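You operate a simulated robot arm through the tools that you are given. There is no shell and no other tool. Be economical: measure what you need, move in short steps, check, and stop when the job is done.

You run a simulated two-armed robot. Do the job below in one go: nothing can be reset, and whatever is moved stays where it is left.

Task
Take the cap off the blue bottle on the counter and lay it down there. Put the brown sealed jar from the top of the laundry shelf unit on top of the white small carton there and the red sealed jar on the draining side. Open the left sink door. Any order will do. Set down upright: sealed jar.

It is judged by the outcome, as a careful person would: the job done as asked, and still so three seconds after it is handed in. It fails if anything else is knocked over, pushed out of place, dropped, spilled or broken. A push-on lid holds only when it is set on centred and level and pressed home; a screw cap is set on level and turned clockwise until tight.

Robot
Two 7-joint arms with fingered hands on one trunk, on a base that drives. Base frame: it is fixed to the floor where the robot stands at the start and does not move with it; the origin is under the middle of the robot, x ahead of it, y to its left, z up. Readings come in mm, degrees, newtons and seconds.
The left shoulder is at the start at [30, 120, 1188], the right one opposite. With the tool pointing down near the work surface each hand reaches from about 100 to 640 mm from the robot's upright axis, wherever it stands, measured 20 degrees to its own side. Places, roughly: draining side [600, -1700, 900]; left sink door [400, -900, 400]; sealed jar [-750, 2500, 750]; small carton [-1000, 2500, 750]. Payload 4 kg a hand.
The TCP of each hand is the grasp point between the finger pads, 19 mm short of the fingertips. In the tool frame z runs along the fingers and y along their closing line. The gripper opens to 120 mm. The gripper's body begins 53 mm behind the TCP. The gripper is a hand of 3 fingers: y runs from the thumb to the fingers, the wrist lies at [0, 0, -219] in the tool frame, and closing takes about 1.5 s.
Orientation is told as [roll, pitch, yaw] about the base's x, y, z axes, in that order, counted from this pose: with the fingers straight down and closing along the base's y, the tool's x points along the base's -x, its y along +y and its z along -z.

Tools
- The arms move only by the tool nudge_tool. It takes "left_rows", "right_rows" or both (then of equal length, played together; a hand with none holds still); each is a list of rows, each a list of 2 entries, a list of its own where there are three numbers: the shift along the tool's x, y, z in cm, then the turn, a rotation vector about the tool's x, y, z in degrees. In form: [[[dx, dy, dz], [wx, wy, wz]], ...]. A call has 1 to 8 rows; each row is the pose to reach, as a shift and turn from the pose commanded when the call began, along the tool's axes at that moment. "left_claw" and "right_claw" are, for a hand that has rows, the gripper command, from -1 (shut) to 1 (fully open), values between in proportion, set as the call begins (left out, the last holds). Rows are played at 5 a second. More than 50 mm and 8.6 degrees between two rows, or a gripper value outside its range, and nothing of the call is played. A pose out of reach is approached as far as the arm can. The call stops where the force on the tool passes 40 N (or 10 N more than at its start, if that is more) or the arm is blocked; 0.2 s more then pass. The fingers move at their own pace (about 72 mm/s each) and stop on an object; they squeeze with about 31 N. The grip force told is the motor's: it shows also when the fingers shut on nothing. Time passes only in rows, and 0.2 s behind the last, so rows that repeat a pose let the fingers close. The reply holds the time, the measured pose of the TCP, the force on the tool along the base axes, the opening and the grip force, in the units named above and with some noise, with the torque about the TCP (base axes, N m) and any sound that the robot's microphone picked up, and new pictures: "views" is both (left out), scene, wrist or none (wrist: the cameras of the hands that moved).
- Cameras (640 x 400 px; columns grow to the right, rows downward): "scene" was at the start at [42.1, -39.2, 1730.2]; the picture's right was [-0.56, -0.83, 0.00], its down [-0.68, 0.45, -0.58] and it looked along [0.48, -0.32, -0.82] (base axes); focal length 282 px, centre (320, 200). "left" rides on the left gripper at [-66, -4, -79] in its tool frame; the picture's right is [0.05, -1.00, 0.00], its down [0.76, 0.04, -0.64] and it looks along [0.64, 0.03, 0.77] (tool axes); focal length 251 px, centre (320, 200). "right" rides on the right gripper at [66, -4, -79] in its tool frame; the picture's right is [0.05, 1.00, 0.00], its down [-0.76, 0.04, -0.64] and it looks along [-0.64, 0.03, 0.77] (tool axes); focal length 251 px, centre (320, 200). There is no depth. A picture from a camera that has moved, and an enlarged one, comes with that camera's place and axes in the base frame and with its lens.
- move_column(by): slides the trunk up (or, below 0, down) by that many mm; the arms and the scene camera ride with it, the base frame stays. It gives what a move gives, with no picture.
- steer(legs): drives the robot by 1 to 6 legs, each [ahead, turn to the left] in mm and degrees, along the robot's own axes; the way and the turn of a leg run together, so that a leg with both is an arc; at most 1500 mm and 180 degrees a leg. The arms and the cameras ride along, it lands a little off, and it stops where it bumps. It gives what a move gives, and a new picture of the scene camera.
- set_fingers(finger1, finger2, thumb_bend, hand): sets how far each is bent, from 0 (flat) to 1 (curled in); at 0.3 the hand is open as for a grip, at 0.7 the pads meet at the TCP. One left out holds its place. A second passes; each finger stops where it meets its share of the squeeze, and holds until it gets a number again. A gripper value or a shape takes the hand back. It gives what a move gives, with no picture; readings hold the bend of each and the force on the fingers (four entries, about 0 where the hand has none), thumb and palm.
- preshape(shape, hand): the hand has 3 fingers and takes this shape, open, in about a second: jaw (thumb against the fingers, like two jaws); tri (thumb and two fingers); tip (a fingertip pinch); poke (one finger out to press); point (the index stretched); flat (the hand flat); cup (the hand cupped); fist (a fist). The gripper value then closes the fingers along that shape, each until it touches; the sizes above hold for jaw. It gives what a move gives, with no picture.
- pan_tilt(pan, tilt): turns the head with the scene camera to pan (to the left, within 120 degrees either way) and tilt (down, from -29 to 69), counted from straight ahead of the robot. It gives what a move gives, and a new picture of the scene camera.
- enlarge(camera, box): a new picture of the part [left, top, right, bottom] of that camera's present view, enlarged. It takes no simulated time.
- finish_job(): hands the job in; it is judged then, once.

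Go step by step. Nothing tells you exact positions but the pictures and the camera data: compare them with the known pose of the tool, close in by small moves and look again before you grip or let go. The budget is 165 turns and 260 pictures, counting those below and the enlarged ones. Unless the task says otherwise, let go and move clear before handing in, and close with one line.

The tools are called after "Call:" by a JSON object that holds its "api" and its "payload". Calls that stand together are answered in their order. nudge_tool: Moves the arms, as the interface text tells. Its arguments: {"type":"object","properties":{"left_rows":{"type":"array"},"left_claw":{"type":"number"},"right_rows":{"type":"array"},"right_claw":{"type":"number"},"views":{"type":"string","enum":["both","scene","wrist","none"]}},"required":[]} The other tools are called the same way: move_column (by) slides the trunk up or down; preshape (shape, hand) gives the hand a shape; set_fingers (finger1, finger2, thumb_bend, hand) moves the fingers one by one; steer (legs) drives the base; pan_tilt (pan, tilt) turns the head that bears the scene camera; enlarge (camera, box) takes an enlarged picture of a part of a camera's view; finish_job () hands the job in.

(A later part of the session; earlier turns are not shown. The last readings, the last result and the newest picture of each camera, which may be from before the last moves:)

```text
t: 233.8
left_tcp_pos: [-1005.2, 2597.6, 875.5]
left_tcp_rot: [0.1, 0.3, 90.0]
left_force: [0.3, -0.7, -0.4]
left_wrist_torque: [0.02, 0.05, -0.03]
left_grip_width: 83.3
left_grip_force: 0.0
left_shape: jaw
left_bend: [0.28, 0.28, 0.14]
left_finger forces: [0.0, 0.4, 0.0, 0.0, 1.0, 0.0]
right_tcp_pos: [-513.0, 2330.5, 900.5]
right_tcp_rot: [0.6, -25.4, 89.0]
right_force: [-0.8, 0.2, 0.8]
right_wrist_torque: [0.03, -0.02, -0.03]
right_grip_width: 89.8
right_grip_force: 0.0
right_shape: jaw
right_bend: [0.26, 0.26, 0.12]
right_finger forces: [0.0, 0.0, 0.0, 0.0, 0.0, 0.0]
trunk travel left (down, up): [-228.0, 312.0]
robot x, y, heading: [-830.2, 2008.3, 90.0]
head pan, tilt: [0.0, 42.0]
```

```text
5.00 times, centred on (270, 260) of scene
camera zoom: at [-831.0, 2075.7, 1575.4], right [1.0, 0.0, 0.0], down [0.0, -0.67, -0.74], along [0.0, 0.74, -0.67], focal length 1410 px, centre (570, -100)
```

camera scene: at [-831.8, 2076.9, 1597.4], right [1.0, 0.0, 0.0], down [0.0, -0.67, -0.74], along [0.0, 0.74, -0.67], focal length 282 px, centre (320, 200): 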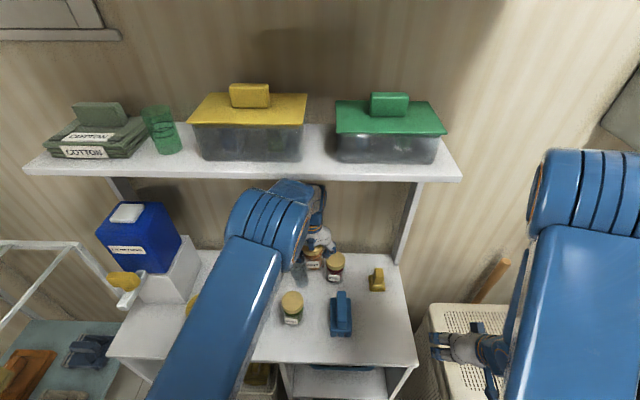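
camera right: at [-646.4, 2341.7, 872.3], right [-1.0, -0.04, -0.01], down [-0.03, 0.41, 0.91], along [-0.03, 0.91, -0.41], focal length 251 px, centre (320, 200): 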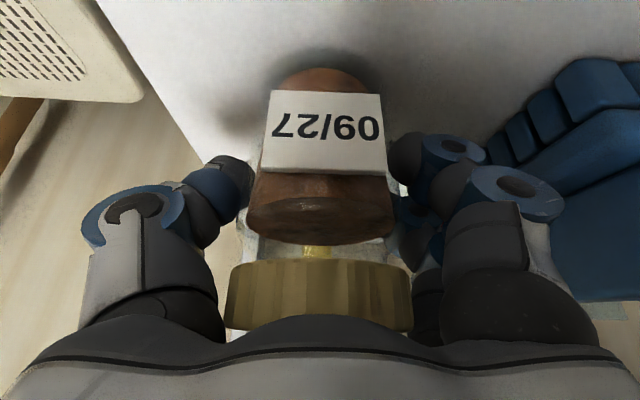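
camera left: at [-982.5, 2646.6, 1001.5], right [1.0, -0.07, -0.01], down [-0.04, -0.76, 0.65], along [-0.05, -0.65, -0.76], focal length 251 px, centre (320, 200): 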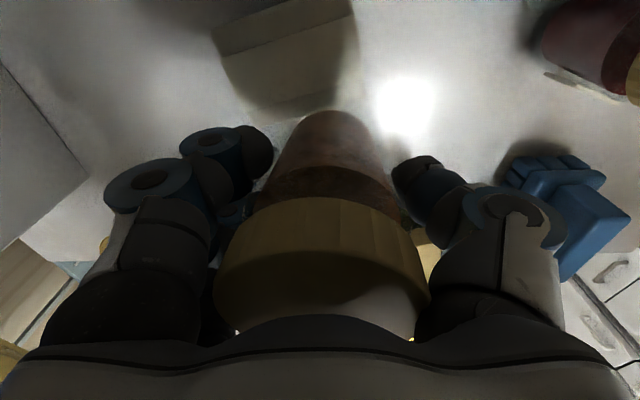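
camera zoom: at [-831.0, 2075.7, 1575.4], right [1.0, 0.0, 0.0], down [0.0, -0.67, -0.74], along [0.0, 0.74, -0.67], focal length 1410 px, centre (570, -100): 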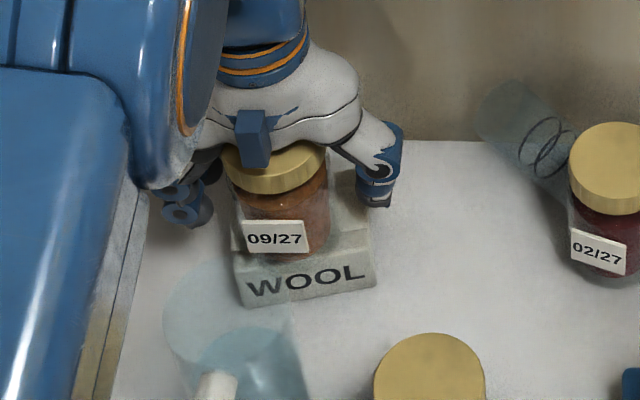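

The jar stands on the carton. To lift the hand off without the arm hitting the upper shelf, I alternate raising the hand and lowering the trunk, so the elbow drops while the hand stays.

Call:
{"api": "nudge_tool", "payload": {"left_rows": [[[0, 0, 0], [0, 0, 0]], [[0, 0, -1], [0, 0, 0]], [[0, 0, -2], [0, 0, 0]]], "left_claw": 0.55, "views": "none"}}

Call:
{"api": "move_column", "payload": {"by": -20}}

Call:
{"api": "nudge_tool", "payload": {"left_rows": [[[0, 0, -1], [0, 0, 0]], [[0, 0, -2.2], [0, 0, 0]]], "views": "none"}}

Call:
{"api": "move_column", "payload": {"by": -20}}

Call:
{"api": "nudge_tool", "payload": {"left_rows": [[[0, 0, -1], [0, 0, 0]], [[0, 0, -2.2], [0, 0, 0]]], "views": "none"}}

Call:
{"api": "move_column", "payload": {"by": -20}}

Call:
{"api": "nudge_tool", "payload": {"left_rows": [[[0, 0, -1], [0, 0, 0]], [[0, 0, -2.2], [0, 0, 0]]], "views": "scene"}}

```text
t: 234.7
left_tcp_pos: [-1005.6, 2598.2, 895.7]
left_tcp_rot: [0.1, 0.1, 89.9]
left_force: [0.6, 0.2, -1.3]
left_wrist_torque: [0.02, 0.0, -0.02]
left_grip_width: 92.6
left_grip_force: 0.0
left_shape: jaw
left_bend: [0.26, 0.26, 0.11]
left_finger forces: [0.0, 0.0, 0.1, 0.0, 0.0, 0.0]
right_tcp_pos: [-512.2, 2329.3, 899.4]
right_tcp_rot: [0.6, -25.5, 89.0]
right_force: [-0.5, -1.0, 0.0]
right_wrist_torque: [0.0, 0.04, 0.04]
right_grip_width: 89.6
right_grip_force: 0.0
right_shape: jaw
right_bend: [0.26, 0.26, 0.12]
right_finger forces: [0.1, 0.1, 0.0, 0.0, 0.0, 0.1]
trunk travel left (down, up): [-228.0, 312.0]
robot x, y, heading: [-833.5, 2008.5, 90.0]
head pan, tilt: [0.0, 42.0]
```

```text
t: 235.3
left_tcp_pos: [-1004.9, 2597.7, 877.2]
left_tcp_rot: [0.2, 0.2, 89.9]
left_force: [0.5, -1.3, -0.6]
left_wrist_torque: [-0.03, 0.04, 0.04]
left_grip_width: 92.8
left_grip_force: 0.0
left_shape: jaw
left_bend: [0.26, 0.26, 0.11]
left_finger forces: [0.0, 0.0, 0.1, 0.0, 0.4, 0.0]
right_tcp_pos: [-511.7, 2328.2, 878.7]
right_tcp_rot: [0.6, -25.5, 88.9]
right_force: [-0.2, 0.1, 0.6]
right_wrist_torque: [-0.02, 0.0, 0.0]
right_grip_width: 89.8
right_grip_force: 0.1
right_shape: jaw
right_bend: [0.26, 0.26, 0.12]
right_finger forces: [0.1, 0.2, 0.0, 0.0, 0.0, 0.0]
trunk travel left (down, up): [-208.0, 332.0]
robot x, y, heading: [-833.9, 2009.3, 90.1]
head pan, tilt: [0.0, 42.0]
```

```text
t: 235.9
left_tcp_pos: [-1004.5, 2598.1, 898.5]
left_tcp_rot: [0.2, 0.2, 90.1]
left_force: [-0.1, 0.0, -0.1]
left_wrist_torque: [-0.03, -0.01, 0.02]
left_grip_width: 92.6
left_grip_force: 0.0
left_shape: jaw
left_bend: [0.26, 0.26, 0.11]
left_finger forces: [0.0, 0.1, 0.0, 0.1, 0.0, 0.0]
right_tcp_pos: [-512.5, 2329.9, 879.4]
right_tcp_rot: [0.6, -25.5, 89.0]
right_force: [0.3, 0.0, 0.5]
right_wrist_torque: [0.02, -0.02, 0.05]
right_grip_width: 89.6
right_grip_force: 0.0
right_shape: jaw
right_bend: [0.26, 0.26, 0.12]
right_finger forces: [0.0, 0.1, 0.0, 0.0, 0.1, 0.0]
trunk travel left (down, up): [-208.0, 332.0]
robot x, y, heading: [-833.8, 2012.6, 89.9]
head pan, tilt: [0.0, 42.0]
```

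```text
t: 236.6
left_tcp_pos: [-1004.2, 2597.6, 877.2]
left_tcp_rot: [0.0, 0.1, 90.1]
left_force: [0.9, 0.1, -1.0]
left_wrist_torque: [0.0, 0.01, 0.01]
left_grip_width: 92.4
left_grip_force: 0.0
left_shape: jaw
left_bend: [0.26, 0.26, 0.11]
left_finger forces: [0.0, 0.0, 0.0, 0.0, 0.0, 0.0]
right_tcp_pos: [-511.7, 2329.7, 858.2]
right_tcp_rot: [0.5, -25.5, 89.0]
right_force: [0.0, 0.1, -0.3]
right_wrist_torque: [0.0, 0.01, 0.0]
right_grip_width: 89.8
right_grip_force: 0.1
right_shape: jaw
right_bend: [0.26, 0.26, 0.12]
right_finger forces: [0.0, 0.1, 0.1, 0.0, 0.0, 0.0]
trunk travel left (down, up): [-188.0, 352.0]
robot x, y, heading: [-832.9, 2010.2, 89.6]
head pan, tilt: [0.0, 42.0]
```

```text
t: 237.2
left_tcp_pos: [-1004.4, 2597.4, 899.3]
left_tcp_rot: [0.1, 0.1, 90.0]
left_force: [0.1, 0.0, 0.2]
left_wrist_torque: [-0.02, -0.03, 0.0]
left_grip_width: 92.5
left_grip_force: 0.1
left_shape: jaw
left_bend: [0.26, 0.26, 0.11]
left_finger forces: [0.0, 0.0, 0.0, 0.0, 0.0, 0.1]
right_tcp_pos: [-511.8, 2328.5, 859.0]
right_tcp_rot: [0.6, -25.5, 89.0]
right_force: [-0.3, 0.0, 0.8]
right_wrist_torque: [-0.02, 0.05, 0.02]
right_grip_width: 89.7
right_grip_force: 0.1
right_shape: jaw
right_bend: [0.26, 0.26, 0.12]
right_finger forces: [0.0, 0.0, 0.0, 0.0, 0.0, 0.0]
trunk travel left (down, up): [-188.0, 352.0]
robot x, y, heading: [-831.7, 2011.4, 89.9]
head pan, tilt: [0.0, 42.0]
```

```text
t: 237.9
left_tcp_pos: [-1005.9, 2597.8, 878.4]
left_tcp_rot: [0.1, 0.1, 89.9]
left_force: [-0.2, -0.1, 0.4]
left_wrist_torque: [0.0, 0.03, 0.04]
left_grip_width: 93.0
left_grip_force: 0.1
left_shape: jaw
left_bend: [0.26, 0.26, 0.11]
left_finger forces: [0.0, 0.1, 0.1, 0.1, 0.0, 0.0]
right_tcp_pos: [-511.8, 2329.1, 838.6]
right_tcp_rot: [0.6, -25.5, 89.0]
right_force: [-0.5, 0.1, 0.4]
right_wrist_torque: [-0.01, 0.03, 0.0]
right_grip_width: 89.8
right_grip_force: 0.1
right_shape: jaw
right_bend: [0.26, 0.26, 0.12]
right_finger forces: [0.0, 0.0, 0.1, 0.0, 0.0, 0.0]
trunk travel left (down, up): [-168.0, 372.0]
robot x, y, heading: [-833.4, 2011.7, 89.8]
head pan, tilt: [0.0, 42.0]
```

```text
t: 238.5
left_tcp_pos: [-1004.4, 2596.2, 902.6]
left_tcp_rot: [0.1, 0.1, 90.0]
left_force: [-0.2, -0.9, 0.5]
left_wrist_torque: [0.0, 0.03, 0.05]
left_grip_width: 92.9
left_grip_force: 0.0
left_shape: jaw
left_bend: [0.26, 0.26, 0.11]
left_finger forces: [0.1, 0.1, 0.1, 0.1, 0.1, 0.0]
right_tcp_pos: [-512.5, 2329.7, 838.2]
right_tcp_rot: [0.6, -25.5, 89.0]
right_force: [0.0, -0.6, -0.8]
right_wrist_torque: [0.0, 0.0, 0.01]
right_grip_width: 89.7
right_grip_force: 0.0
right_shape: jaw
right_bend: [0.26, 0.26, 0.12]
right_finger forces: [0.1, 0.0, 0.0, 0.1, 0.0, 0.0]
trunk travel left (down, up): [-168.0, 372.0]
robot x, y, heading: [-832.0, 2010.4, 90.0]
head pan, tilt: [0.0, 42.0]
camera scene: at [-831.1, 2075.3, 1515.5], right [1.0, 0.0, 0.0], down [0.0, -0.67, -0.74], along [0.0, 0.74, -0.67], focal length 282 px, centre (320, 200)
```

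scene: 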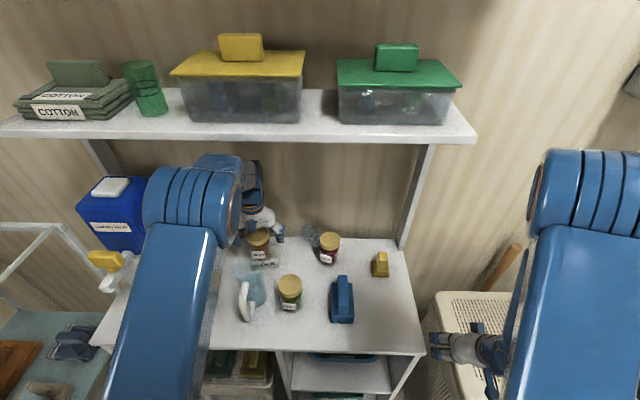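

Now try raising the left hand clear of the lid in small steps (and lift the right hand away from the hamper).

Call:
{"api": "nudge_tool", "payload": {"left_rows": [[[0, 0, -1], [0, 0, 0]], [[0, 0, -2], [0, 0, 0]], [[0, 0, -2.2], [0, 0, 0]]], "right_rows": [[[-1.4, 0, -3], [0, 0, 0]], [[-2.9, 0, -6], [0, 0, 0]], [[-4.3, 0, -9], [0, 0, 0]]], "views": "none"}}

Call:
{"api": "move_column", "payload": {"by": -20}}

Call:
{"api": "nudge_tool", "payload": {"left_rows": [[[0, 0, -1], [0, 0, 0]], [[0, 0, -2.2], [0, 0, 0]]], "views": "none"}}

Call:
{"api": "move_column", "payload": {"by": -20}}

Call:
{"api": "nudge_tool", "payload": {"left_rows": [[[0, 0, -1], [0, 0, 0]], [[0, 0, -2.2], [0, 0, 0]], [[0, 0, -3], [0, 0, 0]], [[0, 0, -3.8], [0, 0, 0]]], "views": "scene"}}

```text
t: 239.3
left_tcp_pos: [-1003.7, 2596.2, 925.0]
left_tcp_rot: [0.1, -0.1, 90.0]
left_force: [-0.1, -0.8, -0.3]
left_wrist_torque: [0.01, 0.0, 0.02]
left_grip_width: 92.7
left_grip_force: 0.1
left_shape: jaw
left_bend: [0.26, 0.26, 0.11]
left_finger forces: [0.1, 0.1, 0.1, 0.1, 0.0, 0.1]
right_tcp_pos: [-507.6, 2333.6, 939.4]
right_tcp_rot: [0.8, -25.4, 89.0]
right_force: [0.1, -0.2, 0.2]
right_wrist_torque: [0.03, 0.0, -0.01]
right_grip_width: 89.5
right_grip_force: 0.2
right_shape: jaw
right_bend: [0.26, 0.26, 0.12]
right_finger forces: [0.0, 0.0, 0.0, 0.0, 0.0, 0.0]
right hand out of reach, approached as far as the arm can: row 1, 2, 3
trunk travel left (down, up): [-168.0, 372.0]
robot x, y, heading: [-829.5, 2013.8, 90.1]
head pan, tilt: [0.0, 42.0]
```

```text
t: 239.9
left_tcp_pos: [-1004.1, 2597.3, 904.0]
left_tcp_rot: [0.0, 0.1, 90.0]
left_force: [0.0, -0.2, -0.2]
left_wrist_torque: [-0.02, -0.02, 0.0]
left_grip_width: 92.6
left_grip_force: 0.1
left_shape: jaw
left_bend: [0.26, 0.26, 0.11]
left_finger forces: [0.0, 0.0, 0.0, 0.0, 0.0, 0.1]
right_tcp_pos: [-505.9, 2335.0, 917.6]
right_tcp_rot: [0.8, -25.5, 88.9]
right_force: [-0.3, -0.2, 0.6]
right_wrist_torque: [0.0, -0.02, 0.03]
right_grip_width: 89.7
right_grip_force: 0.0
right_shape: jaw
right_bend: [0.26, 0.26, 0.12]
right_finger forces: [0.0, 0.1, 0.0, 0.0, 0.1, 0.0]
trunk travel left (down, up): [-148.0, 392.0]
robot x, y, heading: [-830.4, 2011.5, 89.6]
head pan, tilt: [0.0, 42.0]
```

```text
t: 240.5
left_tcp_pos: [-1002.1, 2597.5, 927.0]
left_tcp_rot: [0.0, 0.2, 90.0]
left_force: [0.4, -0.6, -0.3]
left_wrist_torque: [-0.02, 0.0, -0.02]
left_grip_width: 92.9
left_grip_force: 0.1
left_shape: jaw
left_bend: [0.26, 0.26, 0.11]
left_finger forces: [0.0, 0.0, 0.1, 0.1, 0.0, 0.0]
right_tcp_pos: [-506.9, 2334.8, 918.7]
right_tcp_rot: [0.8, -25.5, 89.0]
right_force: [0.5, 0.0, 0.2]
right_wrist_torque: [-0.03, 0.0, -0.02]
right_grip_width: 89.6
right_grip_force: 0.1
right_shape: jaw
right_bend: [0.26, 0.26, 0.12]
right_finger forces: [0.0, 0.0, 0.1, 0.0, 0.0, 0.1]
trunk travel left (down, up): [-148.0, 392.0]
robot x, y, heading: [-831.6, 2007.8, 89.9]
head pan, tilt: [0.0, 42.0]
```

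```text
t: 241.2
left_tcp_pos: [-1003.9, 2597.0, 906.5]
left_tcp_rot: [0.2, 0.1, 90.0]
left_force: [-0.6, 0.0, -0.6]
left_wrist_torque: [-0.01, 0.03, 0.03]
left_grip_width: 92.7
left_grip_force: 0.1
left_shape: jaw
left_bend: [0.26, 0.26, 0.11]
left_finger forces: [0.0, 0.0, 0.0, 0.0, 0.1, 0.0]
right_tcp_pos: [-506.2, 2334.6, 899.4]
right_tcp_rot: [0.7, -25.4, 89.0]
right_force: [-0.2, -0.3, 0.4]
right_wrist_torque: [0.02, 0.03, -0.02]
right_grip_width: 89.4
right_grip_force: 0.1
right_shape: jaw
right_bend: [0.26, 0.26, 0.12]
right_finger forces: [0.0, 0.0, 0.0, 0.1, 0.0, 0.0]
trunk travel left (down, up): [-128.0, 412.0]
robot x, y, heading: [-832.0, 2010.6, 90.0]
head pan, tilt: [0.0, 42.0]
```

```text
t: 242.2
left_tcp_pos: [-1001.3, 2598.1, 943.3]
left_tcp_rot: [0.0, 0.1, 90.1]
left_force: [0.1, 0.8, 0.7]
left_wrist_torque: [-0.02, 0.01, -0.01]
left_grip_width: 92.5
left_grip_force: 0.1
left_shape: jaw
left_bend: [0.26, 0.26, 0.11]
left_finger forces: [0.0, 0.0, 0.0, 0.0, 0.0, 0.0]
right_tcp_pos: [-506.7, 2334.5, 899.5]
right_tcp_rot: [0.7, -25.3, 89.0]
right_force: [0.2, 0.1, -0.2]
right_wrist_torque: [-0.03, -0.01, 0.01]
right_grip_width: 89.9
right_grip_force: 0.1
right_shape: jaw
right_bend: [0.26, 0.26, 0.12]
right_finger forces: [0.0, 0.0, 0.1, 0.1, 0.0, 0.0]
trunk travel left (down, up): [-128.0, 412.0]
robot x, y, heading: [-833.3, 2010.9, 90.1]
head pan, tilt: [0.0, 42.0]
camera scene: at [-831.1, 2075.3, 1475.5], right [1.0, 0.0, 0.0], down [0.0, -0.67, -0.74], along [0.0, 0.74, -0.67], focal length 282 px, centre (320, 200)
```

scene: 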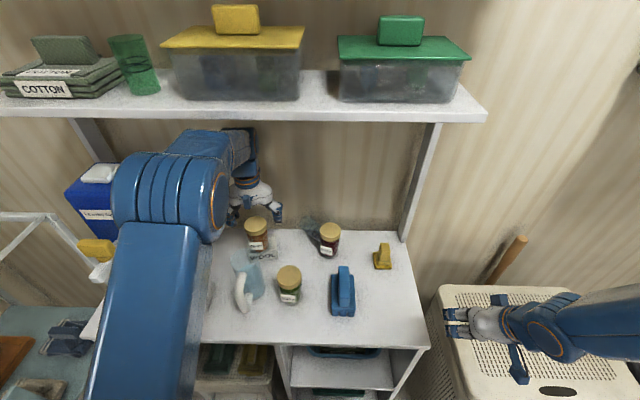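

The hand is free above the lid. Withdraw to the front right, then inspect the fallen glass.

Call:
{"api": "nudge_tool", "payload": {"left_rows": [[[2.5, -4, 0], [0, 0, 0]], [[6, -7, 0], [0, 0, 0]], [[10, -10, -0.5], [0, 0, 0]], [[14, -12, -1.5], [0, 0, 0]], [[18, -14, -3], [0, 0, 0]], [[21, -14, -5], [0, 0, 0]]], "views": "none"}}

Call:
{"api": "enlarge", "payload": {"camera": "scene", "box": [220, 195, 360, 285]}}

Call:
{"api": "enlarge", "payload": {"camera": "left", "box": [200, 0, 520, 200]}}

```text
refused: row 3 steps farther than a row can; nothing moved
```

```text
4.44 times, centred on (290, 240) of scene
camera zoom: at [-831.1, 2075.3, 1475.5], right [1.0, 0.0, 0.0], down [0.0, -0.67, -0.74], along [0.0, 0.74, -0.67], focal length 1254 px, centre (453, 22)
```

zoom: 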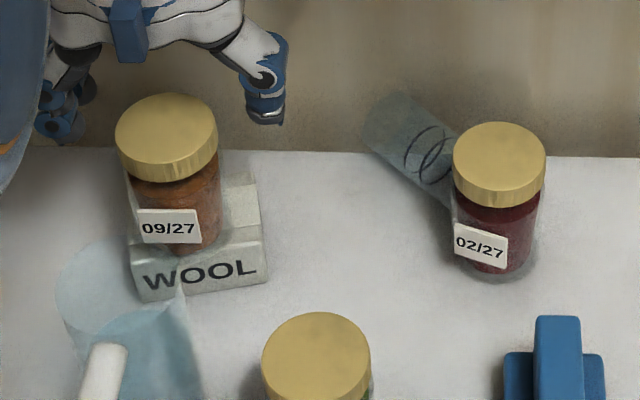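

```text
2.00 times, centred on (360, 100) of left
camera zoom: at [-998.5, 2665.1, 1023.6], right [1.0, -0.05, 0.0], down [-0.04, -0.76, 0.65], along [-0.04, -0.64, -0.76], focal length 503 px, centre (240, 400)
```

zoom: 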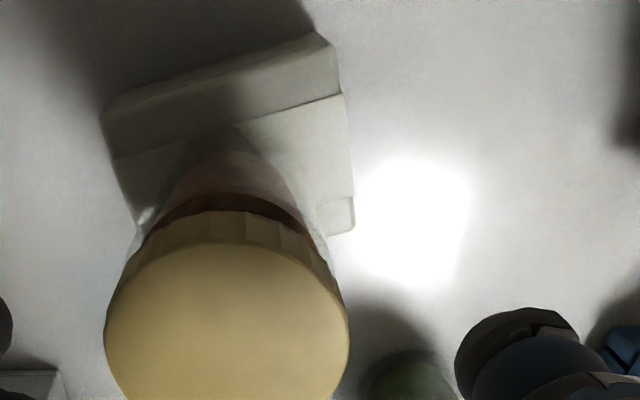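

The jar is well on the carton. The glass lies behind the red jar (mouth toward back-left); I'll fetch it with the left hand. First bring the hand over it, turning the wrist 39° so the fingers straddle it.

Call:
{"api": "nudge_tool", "payload": {"left_rows": [[[0.5, -2.5, -0.3], [0, 0, 0]], [[1.2, -6, -0.3], [0, 0, -7.8]], [[2, -9.5, -0.3], [0, 0, -15.6]], [[2.5, -12, -0.3], [0, 0, -23.4]], [[3, -13.5, -0.3], [0, 0, -31.2]], [[3, -14, -0.3], [0, 0, -39]]], "views": "wrist"}}

```text
t: 243.6
left_tcp_pos: [-862.2, 2568.2, 948.3]
left_tcp_rot: [0.1, 0.0, 129.1]
left_force: [1.0, 0.4, 0.8]
left_wrist_torque: [0.0, -0.03, -0.02]
left_grip_width: 92.7
left_grip_force: 0.1
left_shape: jaw
left_bend: [0.26, 0.26, 0.11]
left_finger forces: [0.0, 0.0, 0.0, 0.0, 0.0, 0.0]
right_tcp_pos: [-506.3, 2334.1, 899.2]
right_tcp_rot: [0.8, -25.5, 89.0]
right_force: [0.2, 0.4, 0.3]
right_wrist_torque: [0.0, 0.03, 0.03]
right_grip_width: 89.7
right_grip_force: 0.1
right_shape: jaw
right_bend: [0.26, 0.26, 0.12]
right_finger forces: [0.0, 0.0, 0.0, 0.0, 0.0, 0.1]
trunk travel left (down, up): [-128.0, 412.0]
robot x, y, heading: [-835.0, 2008.2, 89.9]
head pan, tilt: [0.0, 42.0]
camera left: at [-902.0, 2622.5, 1027.7], right [0.81, 0.59, 0.0], down [0.45, -0.62, 0.64], along [0.38, -0.52, -0.77], focal length 251 px, centre (320, 200)
```

left: 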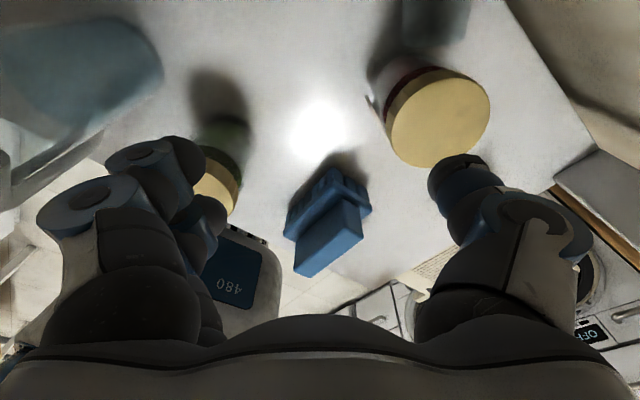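

The glass and red jar lie close together (red jar now at ≈[-801, 2620]). I'll take the red jar first with the right hand, approaching from the front-right so the glass isn't touched. Left hand withdraws first.

Call:
{"api": "nudge_tool", "payload": {"left_rows": [[[-1.5, 4, 0], [0, 0, 4]], [[-3, 8, -0.5], [0, 0, 8]], [[-3.5, 12.5, -1], [0, 0, 12]], [[-4, 17, -2], [0, 0, 16]], [[-4, 21.5, -3], [0, 0, 20]], [[-3, 25.5, -5], [0, 0, 24]]], "views": "none"}}

```text
t: 245.0
left_tcp_pos: [-1079.6, 2429.1, 999.1]
left_tcp_rot: [0.0, 0.1, 104.8]
left_force: [-0.4, -0.4, 0.3]
left_wrist_torque: [0.0, 0.0, -0.01]
left_grip_width: 93.0
left_grip_force: 0.1
left_shape: jaw
left_bend: [0.26, 0.26, 0.11]
left_finger forces: [0.1, 0.0, 0.1, 0.0, 0.0, 0.1]
right_tcp_pos: [-507.6, 2334.6, 899.0]
right_tcp_rot: [0.7, -25.4, 89.0]
right_force: [0.7, -0.8, -0.7]
right_wrist_torque: [0.01, 0.02, -0.05]
right_grip_width: 89.7
right_grip_force: 0.1
right_shape: jaw
right_bend: [0.26, 0.26, 0.12]
right_finger forces: [0.0, 0.0, 0.1, 0.0, 0.0, 0.1]
trunk travel left (down, up): [-128.0, 412.0]
robot x, y, heading: [-832.9, 2009.3, 90.2]
head pan, tilt: [0.0, 42.0]
```

Call:
{"api": "nudge_tool", "payload": {"right_rows": [[[-3.1, 3.1, -0.5], [-2.9, 0, -6]], [[-6.2, 6.3, 0], [-5.7, 0, -12]], [[-9.3, 9.4, 1], [-8.6, 0, -17.9]], [[-12.4, 12.5, 2.2], [-11.4, 0, -23.9]], [[-15.5, 15.7, 3.3], [-14.3, 0, -29.9]], [[-18.6, 18.8, 4.3], [-17.2, 0, -35.8]], [[-21.7, 22, 5.4], [-20, 0, -41.8]], [[-24.9, 25.1, 6.4], [-22.9, 0, -47.8]]], "right_claw": 0.5, "views": "wrist"}}

Call:
{"api": "enlarge", "payload": {"camera": "scene", "box": [220, 195, 380, 305]}}

```text
t: 246.8
left_tcp_pos: [-1079.0, 2430.9, 998.5]
left_tcp_rot: [0.0, 0.0, 105.0]
left_force: [0.0, 0.9, -0.1]
left_wrist_torque: [-0.01, 0.0, 0.01]
left_grip_width: 92.5
left_grip_force: 0.1
left_shape: jaw
left_bend: [0.26, 0.26, 0.11]
left_finger forces: [0.1, 0.1, 0.1, 0.1, 0.0, 0.1]
right_tcp_pos: [-756.0, 2593.6, 947.4]
right_tcp_rot: [0.7, -25.9, 142.2]
right_force: [-0.5, -0.3, 0.8]
right_wrist_torque: [-0.02, -0.03, 0.03]
right_grip_width: 89.9
right_grip_force: 0.1
right_shape: jaw
right_bend: [0.26, 0.26, 0.12]
right_finger forces: [0.0, 0.0, 0.0, 0.0, 0.0, 0.0]
trunk travel left (down, up): [-128.0, 412.0]
robot x, y, heading: [-833.4, 2009.8, 89.9]
head pan, tilt: [0.0, 42.0]
camera right: at [-679.4, 2538.2, 988.9], right [-0.57, -0.82, -0.01], down [-0.34, 0.22, 0.91], along [-0.75, 0.53, -0.41], focal length 251 px, centre (320, 200)
```

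right: 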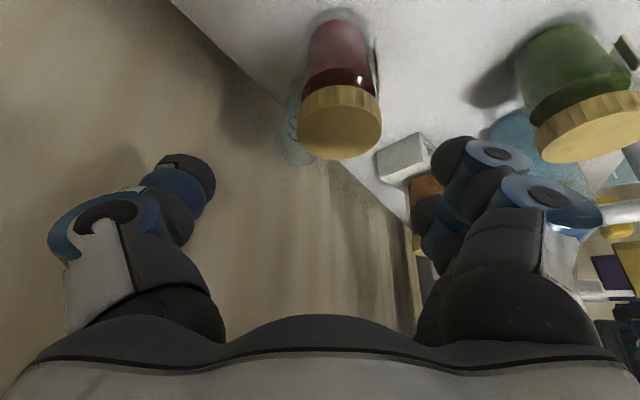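

```text
3.64 times, centred on (300, 250) of scene
camera zoom: at [-831.7, 2076.7, 1475.4], right [1.0, 0.0, 0.0], down [0.0, -0.67, -0.74], along [0.0, 0.74, -0.67], focal length 1026 px, centre (393, 18)
```

zoom: 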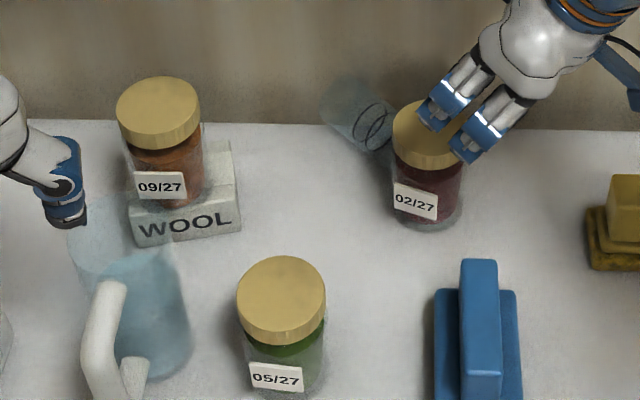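

Red jar at ≈[-801, 2612]. Move in and close.

Call:
{"api": "nudge_tool", "payload": {"right_rows": [[[0.85, 1.3, 2.5], [0, 0, 0]], [[0.85, 1.3, 6.5], [0, 0, 0]], [[0.85, 1.3, 10], [0, 0, 0]], [[0.85, 1.3, 12.3], [0, 0, 0]]], "views": "wrist"}}

```text
t: 247.8
left_tcp_pos: [-1078.3, 2428.9, 998.3]
left_tcp_rot: [0.0, 0.1, 105.0]
left_force: [-0.2, -0.2, 0.3]
left_wrist_torque: [-0.01, -0.01, 0.01]
left_grip_width: 92.7
left_grip_force: 0.2
left_shape: jaw
left_bend: [0.26, 0.26, 0.11]
left_finger forces: [0.0, 0.1, 0.0, 0.0, 0.0, 0.0]
right_tcp_pos: [-798.7, 2608.5, 836.2]
right_tcp_rot: [0.7, -26.0, 142.1]
right_force: [0.1, -0.4, -0.1]
right_wrist_torque: [-0.04, 0.0, 0.02]
right_grip_width: 90.0
right_grip_force: 0.1
right_shape: jaw
right_bend: [0.26, 0.26, 0.12]
right_finger forces: [0.0, 0.0, 0.0, 0.1, 0.0, 0.0]
trunk travel left (down, up): [-128.0, 412.0]
robot x, y, heading: [-835.5, 2011.5, 89.8]
head pan, tilt: [0.0, 42.0]
camera right: at [-722.7, 2554.5, 876.4], right [-0.57, -0.82, -0.01], down [-0.34, 0.22, 0.91], along [-0.75, 0.53, -0.41], focal length 251 px, centre (320, 200)
```

right: 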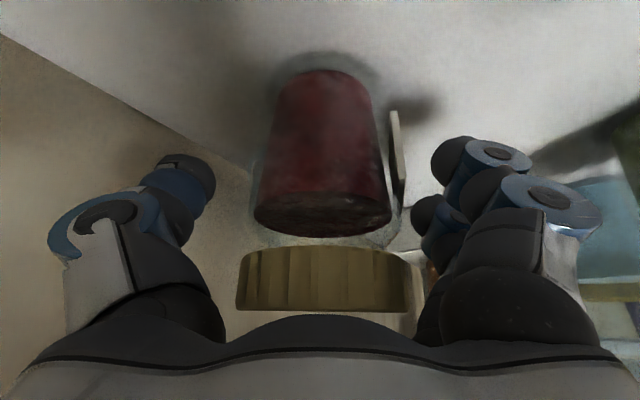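

Centred between the fingers. Close and lift the red jar.

Call:
{"api": "nudge_tool", "payload": {"right_rows": [[[0, 0, 0], [0, 0, 0]], [[0, 0, 0], [0, 0, 0]], [[0, 0, 0], [0, 0, 0]], [[0, 0, 0], [0, 0, 0]], [[0, 0, 0], [0, 0, 0]], [[0, 0, 0], [0, 0, 0]]], "right_claw": -1, "views": "none"}}

Call:
{"api": "nudge_tool", "payload": {"right_rows": [[[-0.4, 0, -0.9], [0, 0, 0]], [[-1.3, 0, -2.7], [0, 0, 0]], [[-2.6, 0, -5.4], [0, 0, 0]], [[-2.3, 0, -8.5], [0, 0, 0]]], "views": "none"}}

Call:
{"api": "enlarge", "payload": {"camera": "scene", "box": [220, 180, 380, 290]}}

```text
t: 249.2
left_tcp_pos: [-1078.4, 2429.3, 997.9]
left_tcp_rot: [0.0, 0.1, 105.1]
left_force: [-0.2, -0.1, 1.0]
left_wrist_torque: [-0.04, 0.02, 0.0]
left_grip_width: 92.7
left_grip_force: 0.0
left_shape: jaw
left_bend: [0.26, 0.26, 0.11]
left_finger forces: [0.1, 0.0, 0.0, 0.0, 0.1, 0.0]
right_tcp_pos: [-798.0, 2608.5, 835.8]
right_tcp_rot: [0.8, -26.0, 142.1]
right_force: [-0.2, 0.4, 0.6]
right_wrist_torque: [-0.04, -0.01, -0.02]
right_grip_width: 51.5
right_grip_force: 31.1
right_shape: jaw
right_bend: [0.36, 0.36, 0.96]
right_finger forces: [13.3, 13.8, 0.0, 0.0, 27.5, 0.1]
trunk travel left (down, up): [-128.0, 412.0]
robot x, y, heading: [-833.7, 2012.5, 90.2]
head pan, tilt: [0.0, 42.0]
```

```text
t: 250.2
left_tcp_pos: [-1077.8, 2430.3, 998.8]
left_tcp_rot: [0.1, 0.1, 105.0]
left_force: [0.3, 0.3, 0.3]
left_wrist_torque: [0.03, -0.03, 0.01]
left_grip_width: 92.8
left_grip_force: 0.1
left_shape: jaw
left_bend: [0.26, 0.26, 0.11]
left_finger forces: [0.0, 0.0, 0.0, 0.0, 0.0, 0.1]
right_tcp_pos: [-785.2, 2594.9, 924.2]
right_tcp_rot: [0.8, -26.0, 142.1]
right_force: [1.3, -0.9, -4.2]
right_wrist_torque: [0.0, -0.02, -0.02]
right_grip_width: 51.7
right_grip_force: 31.1
right_shape: jaw
right_bend: [0.36, 0.36, 0.96]
right_finger forces: [13.3, 13.8, 0.0, 0.0, 27.5, 0.1]
trunk travel left (down, up): [-128.0, 412.0]
robot x, y, heading: [-829.0, 2012.4, 90.2]
head pan, tilt: [0.0, 42.0]
```

```text
3.64 times, centred on (300, 235) of scene
camera zoom: at [-830.7, 2075.0, 1475.5], right [1.0, 0.0, 0.0], down [0.0, -0.67, -0.74], along [0.0, 0.74, -0.67], focal length 1026 px, centre (393, 73)
```

zoom: 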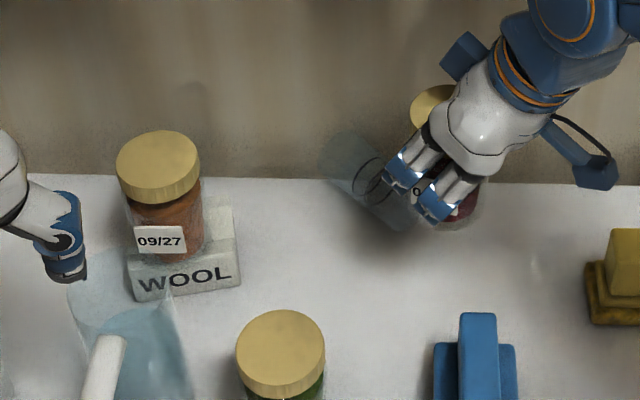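

The red jar is held. Move it to the front right, out of the way, so the left hand can get the glass.

Call:
{"api": "nudge_tool", "payload": {"right_rows": [[[3.6, 0.4, -2.7], [0, 0, 0]], [[7.2, 0.9, -5.4], [0, 0, 0]], [[10.8, 1.4, -8.1], [0, 0, 0]], [[14.4, 1.8, -10.8], [0, 0, 0]], [[18, 2.3, -13.5], [0, 0, 0]], [[21.6, 2.8, -16.2], [0, 0, 0]], [[25.2, 3.2, -18.9], [0, 0, 0]]], "views": "none"}}

Call:
{"api": "enlarge", "payload": {"camera": "scene", "box": [260, 190, 360, 260]}}

```text
t: 251.8
left_tcp_pos: [-1079.5, 2429.2, 998.4]
left_tcp_rot: [0.2, 0.2, 105.0]
left_force: [-1.1, -0.3, -0.3]
left_wrist_torque: [-0.02, -0.03, 0.0]
left_grip_width: 92.6
left_grip_force: 0.0
left_shape: jaw
left_bend: [0.26, 0.26, 0.11]
left_finger forces: [0.1, 0.0, 0.0, 0.1, 0.0, 0.0]
right_tcp_pos: [-559.9, 2383.8, 982.7]
right_tcp_rot: [0.5, -26.1, 142.1]
right_force: [-0.1, 0.2, -3.9]
right_wrist_torque: [-0.01, -0.02, 0.0]
right_grip_width: 51.4
right_grip_force: 31.2
right_shape: jaw
right_bend: [0.36, 0.36, 0.96]
right_finger forces: [13.3, 13.8, 0.1, 0.1, 27.5, 0.0]
trunk travel left (down, up): [-128.0, 412.0]
robot x, y, heading: [-833.0, 2013.8, 89.7]
head pan, tilt: [0.0, 42.0]
```

```text
5.71 times, centred on (310, 225) of scene
camera zoom: at [-831.5, 2074.8, 1475.5], right [1.0, 0.0, 0.0], down [0.0, -0.67, -0.74], along [0.0, 0.74, -0.67], focal length 1612 px, centre (377, 57)
```

zoom: 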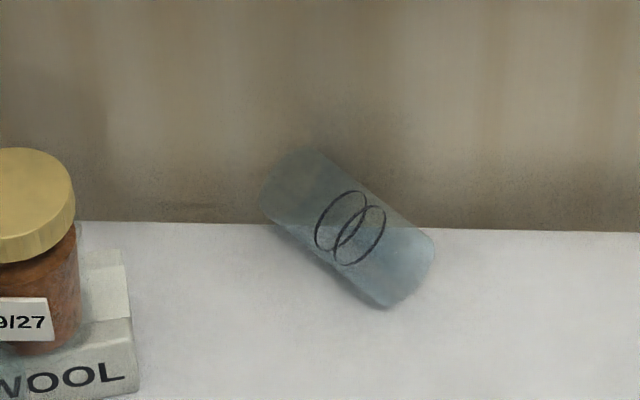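

The glass (≈97 mm long, 42 mm wide) lies from ≈[-816, 2626] (base) to [-880, 2698] (mouth). Bring the left hand over, yaw 132°, tilted 20° along the glass.

Call:
{"api": "nudge_tool", "payload": {"left_rows": [[[0.1, -4.5, 0.8], [0, 0, -5.4]], [[0.3, -9, 1.6], [0, 0, -10.8]], [[0.4, -13.5, 2.3], [0, 0, -16.2]], [[0.6, -18, 3.1], [0, 0, -21.6]], [[0.7, -22.5, 3.9], [0, 0, -27]]], "left_claw": 0.3, "views": "none"}}

Call:
{"api": "nudge_tool", "payload": {"left_rows": [[[-2.1, -3.2, 1], [0, -5, 0]], [[-4.2, -6.5, 2], [0, -10, 0]], [[-6.3, -9.7, 3], [0, -15, 0]], [[-8.5, -13, 4.4], [0, -20, 0]]], "views": "wrist"}}

Call:
{"api": "enlarge", "payload": {"camera": "scene", "box": [240, 160, 380, 260]}}

```text
t: 253.0
left_tcp_pos: [-857.8, 2482.0, 957.8]
left_tcp_rot: [0.2, 0.1, 132.1]
left_force: [-0.2, -0.9, -0.2]
left_wrist_torque: [-0.03, 0.01, 0.0]
left_grip_width: 78.3
left_grip_force: 0.0
left_shape: jaw
left_bend: [0.29, 0.29, 0.16]
left_finger forces: [0.0, 0.1, 0.1, 0.1, 0.0, 0.0]
right_tcp_pos: [-559.6, 2384.1, 982.7]
right_tcp_rot: [0.7, -26.0, 142.0]
right_force: [0.8, -0.6, -3.5]
right_wrist_torque: [-0.03, 0.0, 0.02]
right_grip_width: 51.4
right_grip_force: 31.2
right_shape: jaw
right_bend: [0.36, 0.36, 0.96]
right_finger forces: [13.1, 13.6, 0.0, 0.1, 27.5, 0.0]
trunk travel left (down, up): [-128.0, 412.0]
robot x, y, heading: [-835.2, 2007.7, 89.5]
head pan, tilt: [0.0, 42.0]
```

```text
t: 254.0
left_tcp_pos: [-819.2, 2632.3, 911.7]
left_tcp_rot: [0.2, -20.0, 131.9]
left_force: [-0.6, 0.5, -0.4]
left_wrist_torque: [-0.01, 0.02, 0.01]
left_grip_width: 78.5
left_grip_force: 0.1
left_shape: jaw
left_bend: [0.29, 0.29, 0.16]
left_finger forces: [0.0, 0.0, 0.1, 0.0, 0.0, 0.0]
right_tcp_pos: [-561.0, 2386.0, 981.3]
right_tcp_rot: [0.7, -26.0, 142.0]
right_force: [0.4, -0.3, -3.5]
right_wrist_torque: [0.01, -0.02, 0.0]
right_grip_width: 51.5
right_grip_force: 31.6
right_shape: jaw
right_bend: [0.36, 0.36, 0.96]
right_finger forces: [13.2, 13.7, 0.1, 0.0, 27.4, 0.0]
trunk travel left (down, up): [-128.0, 412.0]
robot x, y, heading: [-831.2, 2008.1, 90.1]
head pan, tilt: [0.0, 42.0]
camera left: at [-840.5, 2663.5, 1009.8], right [0.78, 0.63, -0.02], down [0.6, -0.72, 0.34], along [0.2, -0.28, -0.94], focal length 251 px, centre (320, 200)
```

left: 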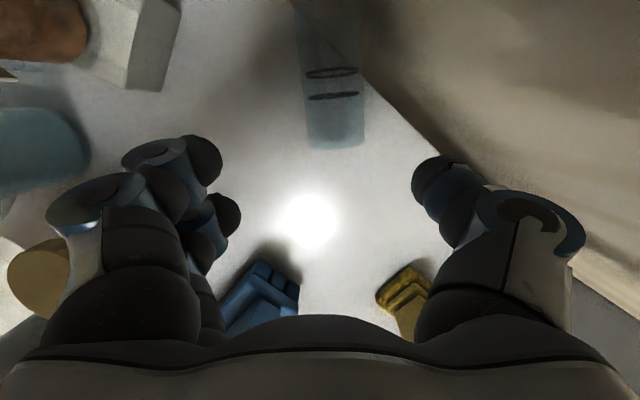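

```text
4.00 times, centred on (310, 210) of scene
camera zoom: at [-830.8, 2076.6, 1475.4], right [1.0, 0.0, 0.0], down [0.0, -0.67, -0.74], along [0.0, 0.74, -0.67], focal length 1128 px, centre (360, 160)
```

zoom: 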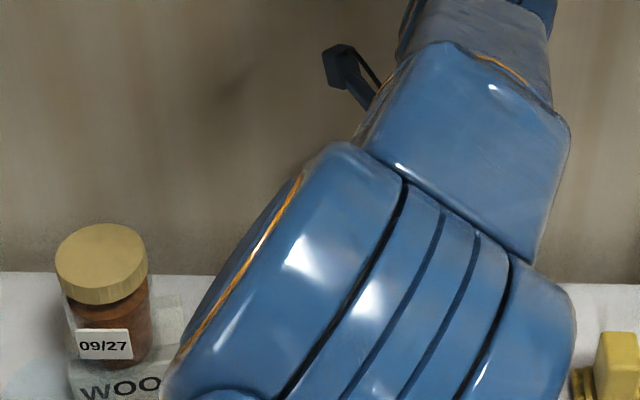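

Aligned with the glass. Lower around it and close.

Call:
{"api": "nudge_tool", "payload": {"left_rows": [[[-0.5, -0.4, 3], [0, 0, 0]], [[-0.5, -0.4, 6], [0, 0, 0]], [[-0.5, -0.4, 8], [0, 0, 0]], [[-0.5, -0.4, 9.1], [0, 0, 0]]], "views": "none"}}

Call:
{"api": "nudge_tool", "payload": {"left_rows": [[[0, 0, 0], [0, 0, 0]], [[0, 0, 0], [0, 0, 0]], [[0, 0, 0], [0, 0, 0]], [[0, 0, 0], [0, 0, 0]], [[0, 0, 0], [0, 0, 0]], [[0, 0, 0], [0, 0, 0]]], "left_claw": -1, "views": "wrist"}}

```text
t: 255.0
left_tcp_pos: [-841.0, 2662.6, 828.5]
left_tcp_rot: [0.2, -20.0, 131.8]
left_force: [0.3, -0.4, -0.7]
left_wrist_torque: [-0.01, -0.03, -0.02]
left_grip_width: 78.7
left_grip_force: 0.0
left_shape: jaw
left_bend: [0.29, 0.29, 0.16]
left_finger forces: [0.0, 0.1, 0.0, 0.0, 0.0, 0.0]
right_tcp_pos: [-559.9, 2384.2, 982.2]
right_tcp_rot: [0.7, -25.9, 142.1]
right_force: [0.4, 0.3, -3.3]
right_wrist_torque: [0.01, -0.03, -0.04]
right_grip_width: 51.3
right_grip_force: 30.6
right_shape: jaw
right_bend: [0.36, 0.36, 0.96]
right_finger forces: [13.2, 13.6, 0.1, 0.1, 27.4, 0.0]
trunk travel left (down, up): [-128.0, 412.0]
robot x, y, heading: [-831.3, 2010.5, 89.9]
head pan, tilt: [0.0, 42.0]
```

```text
t: 256.4
left_tcp_pos: [-843.6, 2660.4, 830.7]
left_tcp_rot: [0.0, -20.1, 132.1]
left_force: [-2.6, -1.9, 13.3]
left_wrist_torque: [0.04, 0.18, 0.18]
left_grip_width: 22.9
left_grip_force: 31.1
left_shape: jaw
left_bend: [0.99, 0.46, 0.91]
left_finger forces: [18.4, 10.9, 0.0, 0.0, 23.6, 0.1]
right_tcp_pos: [-560.8, 2381.5, 983.1]
right_tcp_rot: [0.6, -26.1, 142.1]
right_force: [0.0, 0.9, -2.9]
right_wrist_torque: [0.01, 0.02, -0.02]
right_grip_width: 51.4
right_grip_force: 30.7
right_shape: jaw
right_bend: [0.36, 0.36, 0.96]
right_finger forces: [13.1, 13.6, 0.0, 0.0, 27.2, 0.0]
trunk travel left (down, up): [-128.0, 412.0]
robot x, y, heading: [-831.1, 2009.0, 89.7]
head pan, tilt: [0.0, 42.0]
camera left: at [-863.1, 2691.6, 928.8], right [0.78, 0.63, -0.02], down [0.6, -0.73, 0.34], along [0.2, -0.28, -0.94], focal length 251 px, centre (320, 200)
```

left: 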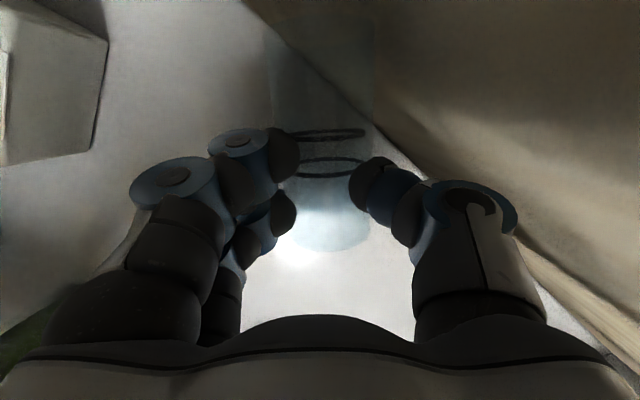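

Gripped. Lift 60 mm and look.

Call:
{"api": "nudge_tool", "payload": {"left_rows": [[[-0.4, 0, -0.9], [0, 0, 0]], [[-1, 0, -2.8], [0, 0, 0]], [[-2, 0, -5.6], [0, 0, 0]]], "views": "wrist"}}

```text
t: 257.2
left_tcp_pos: [-841.9, 2662.8, 890.6]
left_tcp_rot: [0.1, -19.9, 132.0]
left_force: [0.0, 0.5, -0.3]
left_wrist_torque: [0.02, 0.01, 0.03]
left_grip_width: 16.4
left_grip_force: 30.8
left_shape: jaw
left_bend: [1.0, 1.0, 0.99]
left_finger forces: [0.1, 0.1, 0.1, 0.1, 0.0, 0.1]
right_tcp_pos: [-560.6, 2383.5, 982.3]
right_tcp_rot: [0.6, -26.0, 142.1]
right_force: [0.6, -0.5, -3.6]
right_wrist_torque: [-0.04, -0.03, 0.0]
right_grip_width: 51.3
right_grip_force: 30.8
right_shape: jaw
right_bend: [0.36, 0.36, 0.96]
right_finger forces: [13.1, 13.6, 0.0, 0.0, 27.4, 0.1]
trunk travel left (down, up): [-128.0, 412.0]
robot x, y, heading: [-831.4, 2010.7, 89.7]
head pan, tilt: [0.0, 42.0]
camera left: at [-863.3, 2691.8, 987.9], right [0.78, 0.63, -0.02], down [0.6, -0.72, 0.34], along [0.2, -0.28, -0.94], focal length 251 px, centre (320, 200)
```

left: 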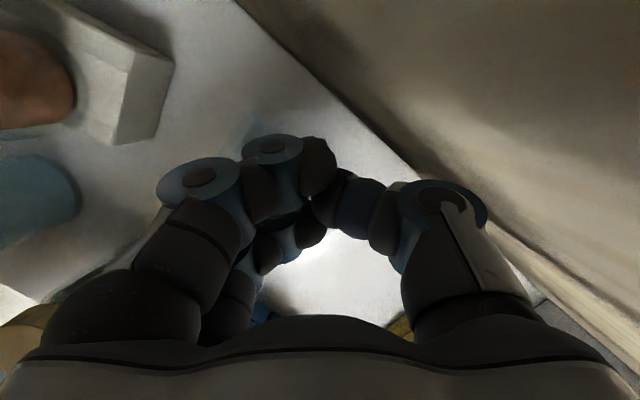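

The glass slipped out. Withdraw the hand to see where it is.

Call:
{"api": "nudge_tool", "payload": {"left_rows": [[[2.9, 1.8, -2.1], [0, 0, 0]], [[5.8, 3.5, -4.2], [0, 0, 0]], [[8.7, 5.3, -6.4], [0, 0, 0]], [[11.6, 7, -8.5], [0, 0, 0]]], "left_claw": 0.3, "views": "wrist"}}

Call:
{"api": "enlarge", "payload": {"camera": "scene", "box": [200, 170, 400, 310]}}

```text
t: 258.2
left_tcp_pos: [-801.7, 2511.2, 929.7]
left_tcp_rot: [0.2, -19.9, 131.9]
left_force: [-0.3, -0.9, -0.4]
left_wrist_torque: [-0.04, -0.02, -0.03]
left_grip_width: 77.8
left_grip_force: 0.0
left_shape: jaw
left_bend: [0.29, 0.29, 0.16]
left_finger forces: [0.0, 0.0, 0.1, 0.0, 0.0, 0.0]
right_tcp_pos: [-560.5, 2385.0, 983.5]
right_tcp_rot: [0.5, -26.0, 142.0]
right_force: [-0.1, -0.3, -3.9]
right_wrist_torque: [-0.01, -0.01, 0.04]
right_grip_width: 51.6
right_grip_force: 31.5
right_shape: jaw
right_bend: [0.36, 0.36, 0.96]
right_finger forces: [13.2, 13.5, 0.0, 0.0, 27.3, 0.0]
trunk travel left (down, up): [-128.0, 412.0]
robot x, y, heading: [-833.6, 2011.3, 89.9]
head pan, tilt: [0.0, 42.0]
camera left: at [-820.8, 2542.0, 1027.8], right [0.78, 0.63, -0.02], down [0.6, -0.73, 0.34], along [0.2, -0.28, -0.94], focal length 251 px, centre (320, 200)
```

left: 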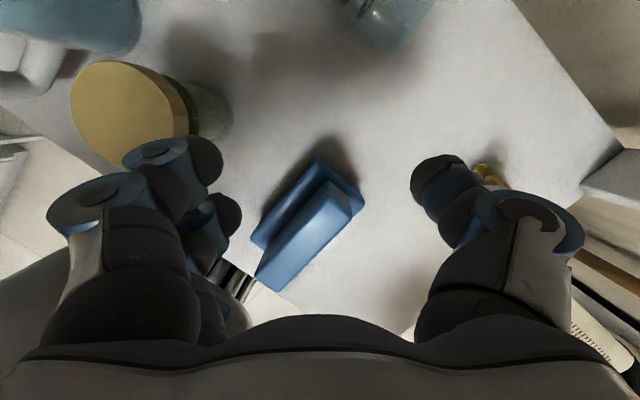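

```text
2.86 times, centred on (300, 240) of scene
camera zoom: at [-830.6, 2074.8, 1475.5], right [1.0, 0.0, 0.0], down [0.0, -0.67, -0.74], along [0.0, 0.74, -0.67], focal length 806 px, centre (377, 86)
```

zoom: 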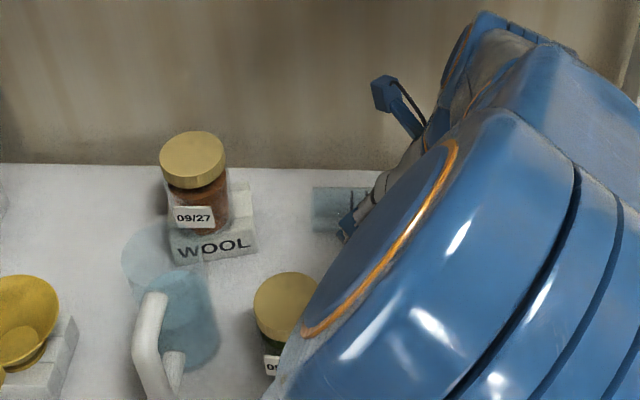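

The glass now lies along x, from ≈[-897, 2612] to ≈[-800, 2605], nearer than before. I'll turn the left hand to yaw 180° (vertical) above it.

Call:
{"api": "nudge_tool", "payload": {"left_rows": [[[-1.3, 0.1, 0.5], [0, 7, 0]], [[-2.7, 0.2, 1], [0, 14, 0]], [[-4, 0.2, 1.4], [0, 20, 0]]], "views": "none"}}

Call:
{"api": "nudge_tool", "payload": {"left_rows": [[[-1, -0.5, 0], [0, 0, -8]], [[-2, -1, 0], [0, 0, -16]], [[-3, -1.5, 0.5], [0, 0, -24]], [[-4, -2, 1], [0, 0, -32]], [[-5, -2.5, 1.5], [0, 0, -40]], [[-6, -3, 2], [0, 0, -48]]], "views": "wrist"}}

```text
t: 259.0
left_tcp_pos: [-830.9, 2542.6, 929.9]
left_tcp_rot: [0.1, 0.2, 132.0]
left_force: [-1.0, 0.0, -0.9]
left_wrist_torque: [-0.01, 0.0, 0.0]
left_grip_width: 77.9
left_grip_force: 0.0
left_shape: jaw
left_bend: [0.29, 0.29, 0.16]
left_finger forces: [0.0, 0.0, 0.1, 0.0, 0.1, 0.1]
right_tcp_pos: [-560.2, 2384.1, 983.7]
right_tcp_rot: [0.7, -26.1, 142.0]
right_force: [-0.3, 1.0, -4.2]
right_wrist_torque: [0.0, 0.0, -0.01]
right_grip_width: 51.3
right_grip_force: 30.3
right_shape: jaw
right_bend: [0.36, 0.36, 0.96]
right_finger forces: [13.2, 13.5, 0.1, 0.0, 27.4, 0.0]
trunk travel left (down, up): [-128.0, 412.0]
robot x, y, heading: [-833.5, 2013.2, 90.0]
head pan, tilt: [0.0, 42.0]
```

```text
t: 260.4
left_tcp_pos: [-846.9, 2605.9, 910.0]
left_tcp_rot: [0.1, 0.0, -179.9]
left_force: [0.8, 0.0, 0.3]
left_wrist_torque: [-0.03, -0.01, 0.01]
left_grip_width: 77.9
left_grip_force: 0.0
left_shape: jaw
left_bend: [0.29, 0.29, 0.16]
left_finger forces: [0.0, 0.1, 0.0, 0.0, 0.0, 0.0]
right_tcp_pos: [-560.7, 2384.2, 982.0]
right_tcp_rot: [0.7, -26.0, 141.9]
right_force: [1.1, -0.6, -4.0]
right_wrist_torque: [0.02, 0.01, 0.0]
right_grip_width: 51.5
right_grip_force: 30.5
right_shape: jaw
right_bend: [0.36, 0.36, 0.96]
right_finger forces: [13.2, 13.5, 0.0, 0.0, 27.3, 0.1]
trunk travel left (down, up): [-128.0, 412.0]
robot x, y, heading: [-832.7, 2010.3, 90.0]
head pan, tilt: [0.0, 42.0]
camera left: at [-912.9, 2611.6, 990.2], right [0.05, 1.0, 0.0], down [0.77, -0.04, 0.64], along [0.64, -0.04, -0.77], focal length 251 px, centre (320, 200)
```

left: 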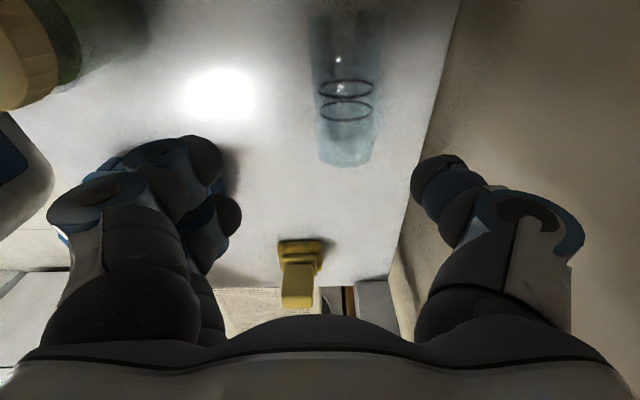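

Reachable. Shift 14 mm toward +y, lower and close on the middle of the glass.

Call:
{"api": "nudge_tool", "payload": {"left_rows": [[[-1.5, -1.4, 2.5], [0, 0, 0]], [[-1.5, -1.4, 5], [0, 0, 0]], [[-1.5, -1.4, 7], [0, 0, 0]], [[-1.5, -1.4, 8.2], [0, 0, 0]]], "views": "wrist"}}

```text
t: 261.4
left_tcp_pos: [-864.9, 2621.8, 829.7]
left_tcp_rot: [0.1, 0.0, 180.1]
left_force: [0.0, 0.1, 0.4]
left_wrist_torque: [0.02, 0.02, 0.02]
left_grip_width: 77.7
left_grip_force: 0.0
left_shape: jaw
left_bend: [0.29, 0.29, 0.16]
left_finger forces: [0.1, 0.0, 0.0, 0.0, 0.0, 0.0]
right_tcp_pos: [-560.4, 2384.5, 983.1]
right_tcp_rot: [0.8, -26.0, 142.0]
right_force: [-0.8, -1.1, -3.6]
right_wrist_torque: [0.01, -0.02, 0.01]
right_grip_width: 51.7
right_grip_force: 31.2
right_shape: jaw
right_bend: [0.36, 0.36, 0.96]
right_finger forces: [13.2, 13.5, 0.0, 0.0, 27.2, 0.1]
trunk travel left (down, up): [-128.0, 412.0]
robot x, y, heading: [-832.0, 2013.8, 89.7]
head pan, tilt: [0.0, 42.0]
camera left: at [-930.3, 2626.6, 909.0], right [0.05, 1.0, 0.0], down [0.77, -0.04, 0.64], along [0.64, -0.04, -0.77], focal length 251 px, centre (320, 200)
```

left: 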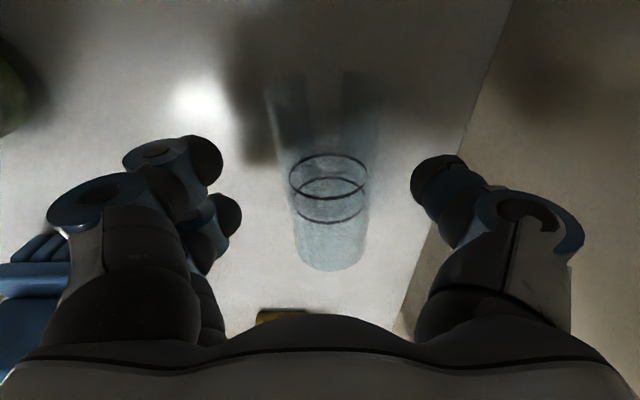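

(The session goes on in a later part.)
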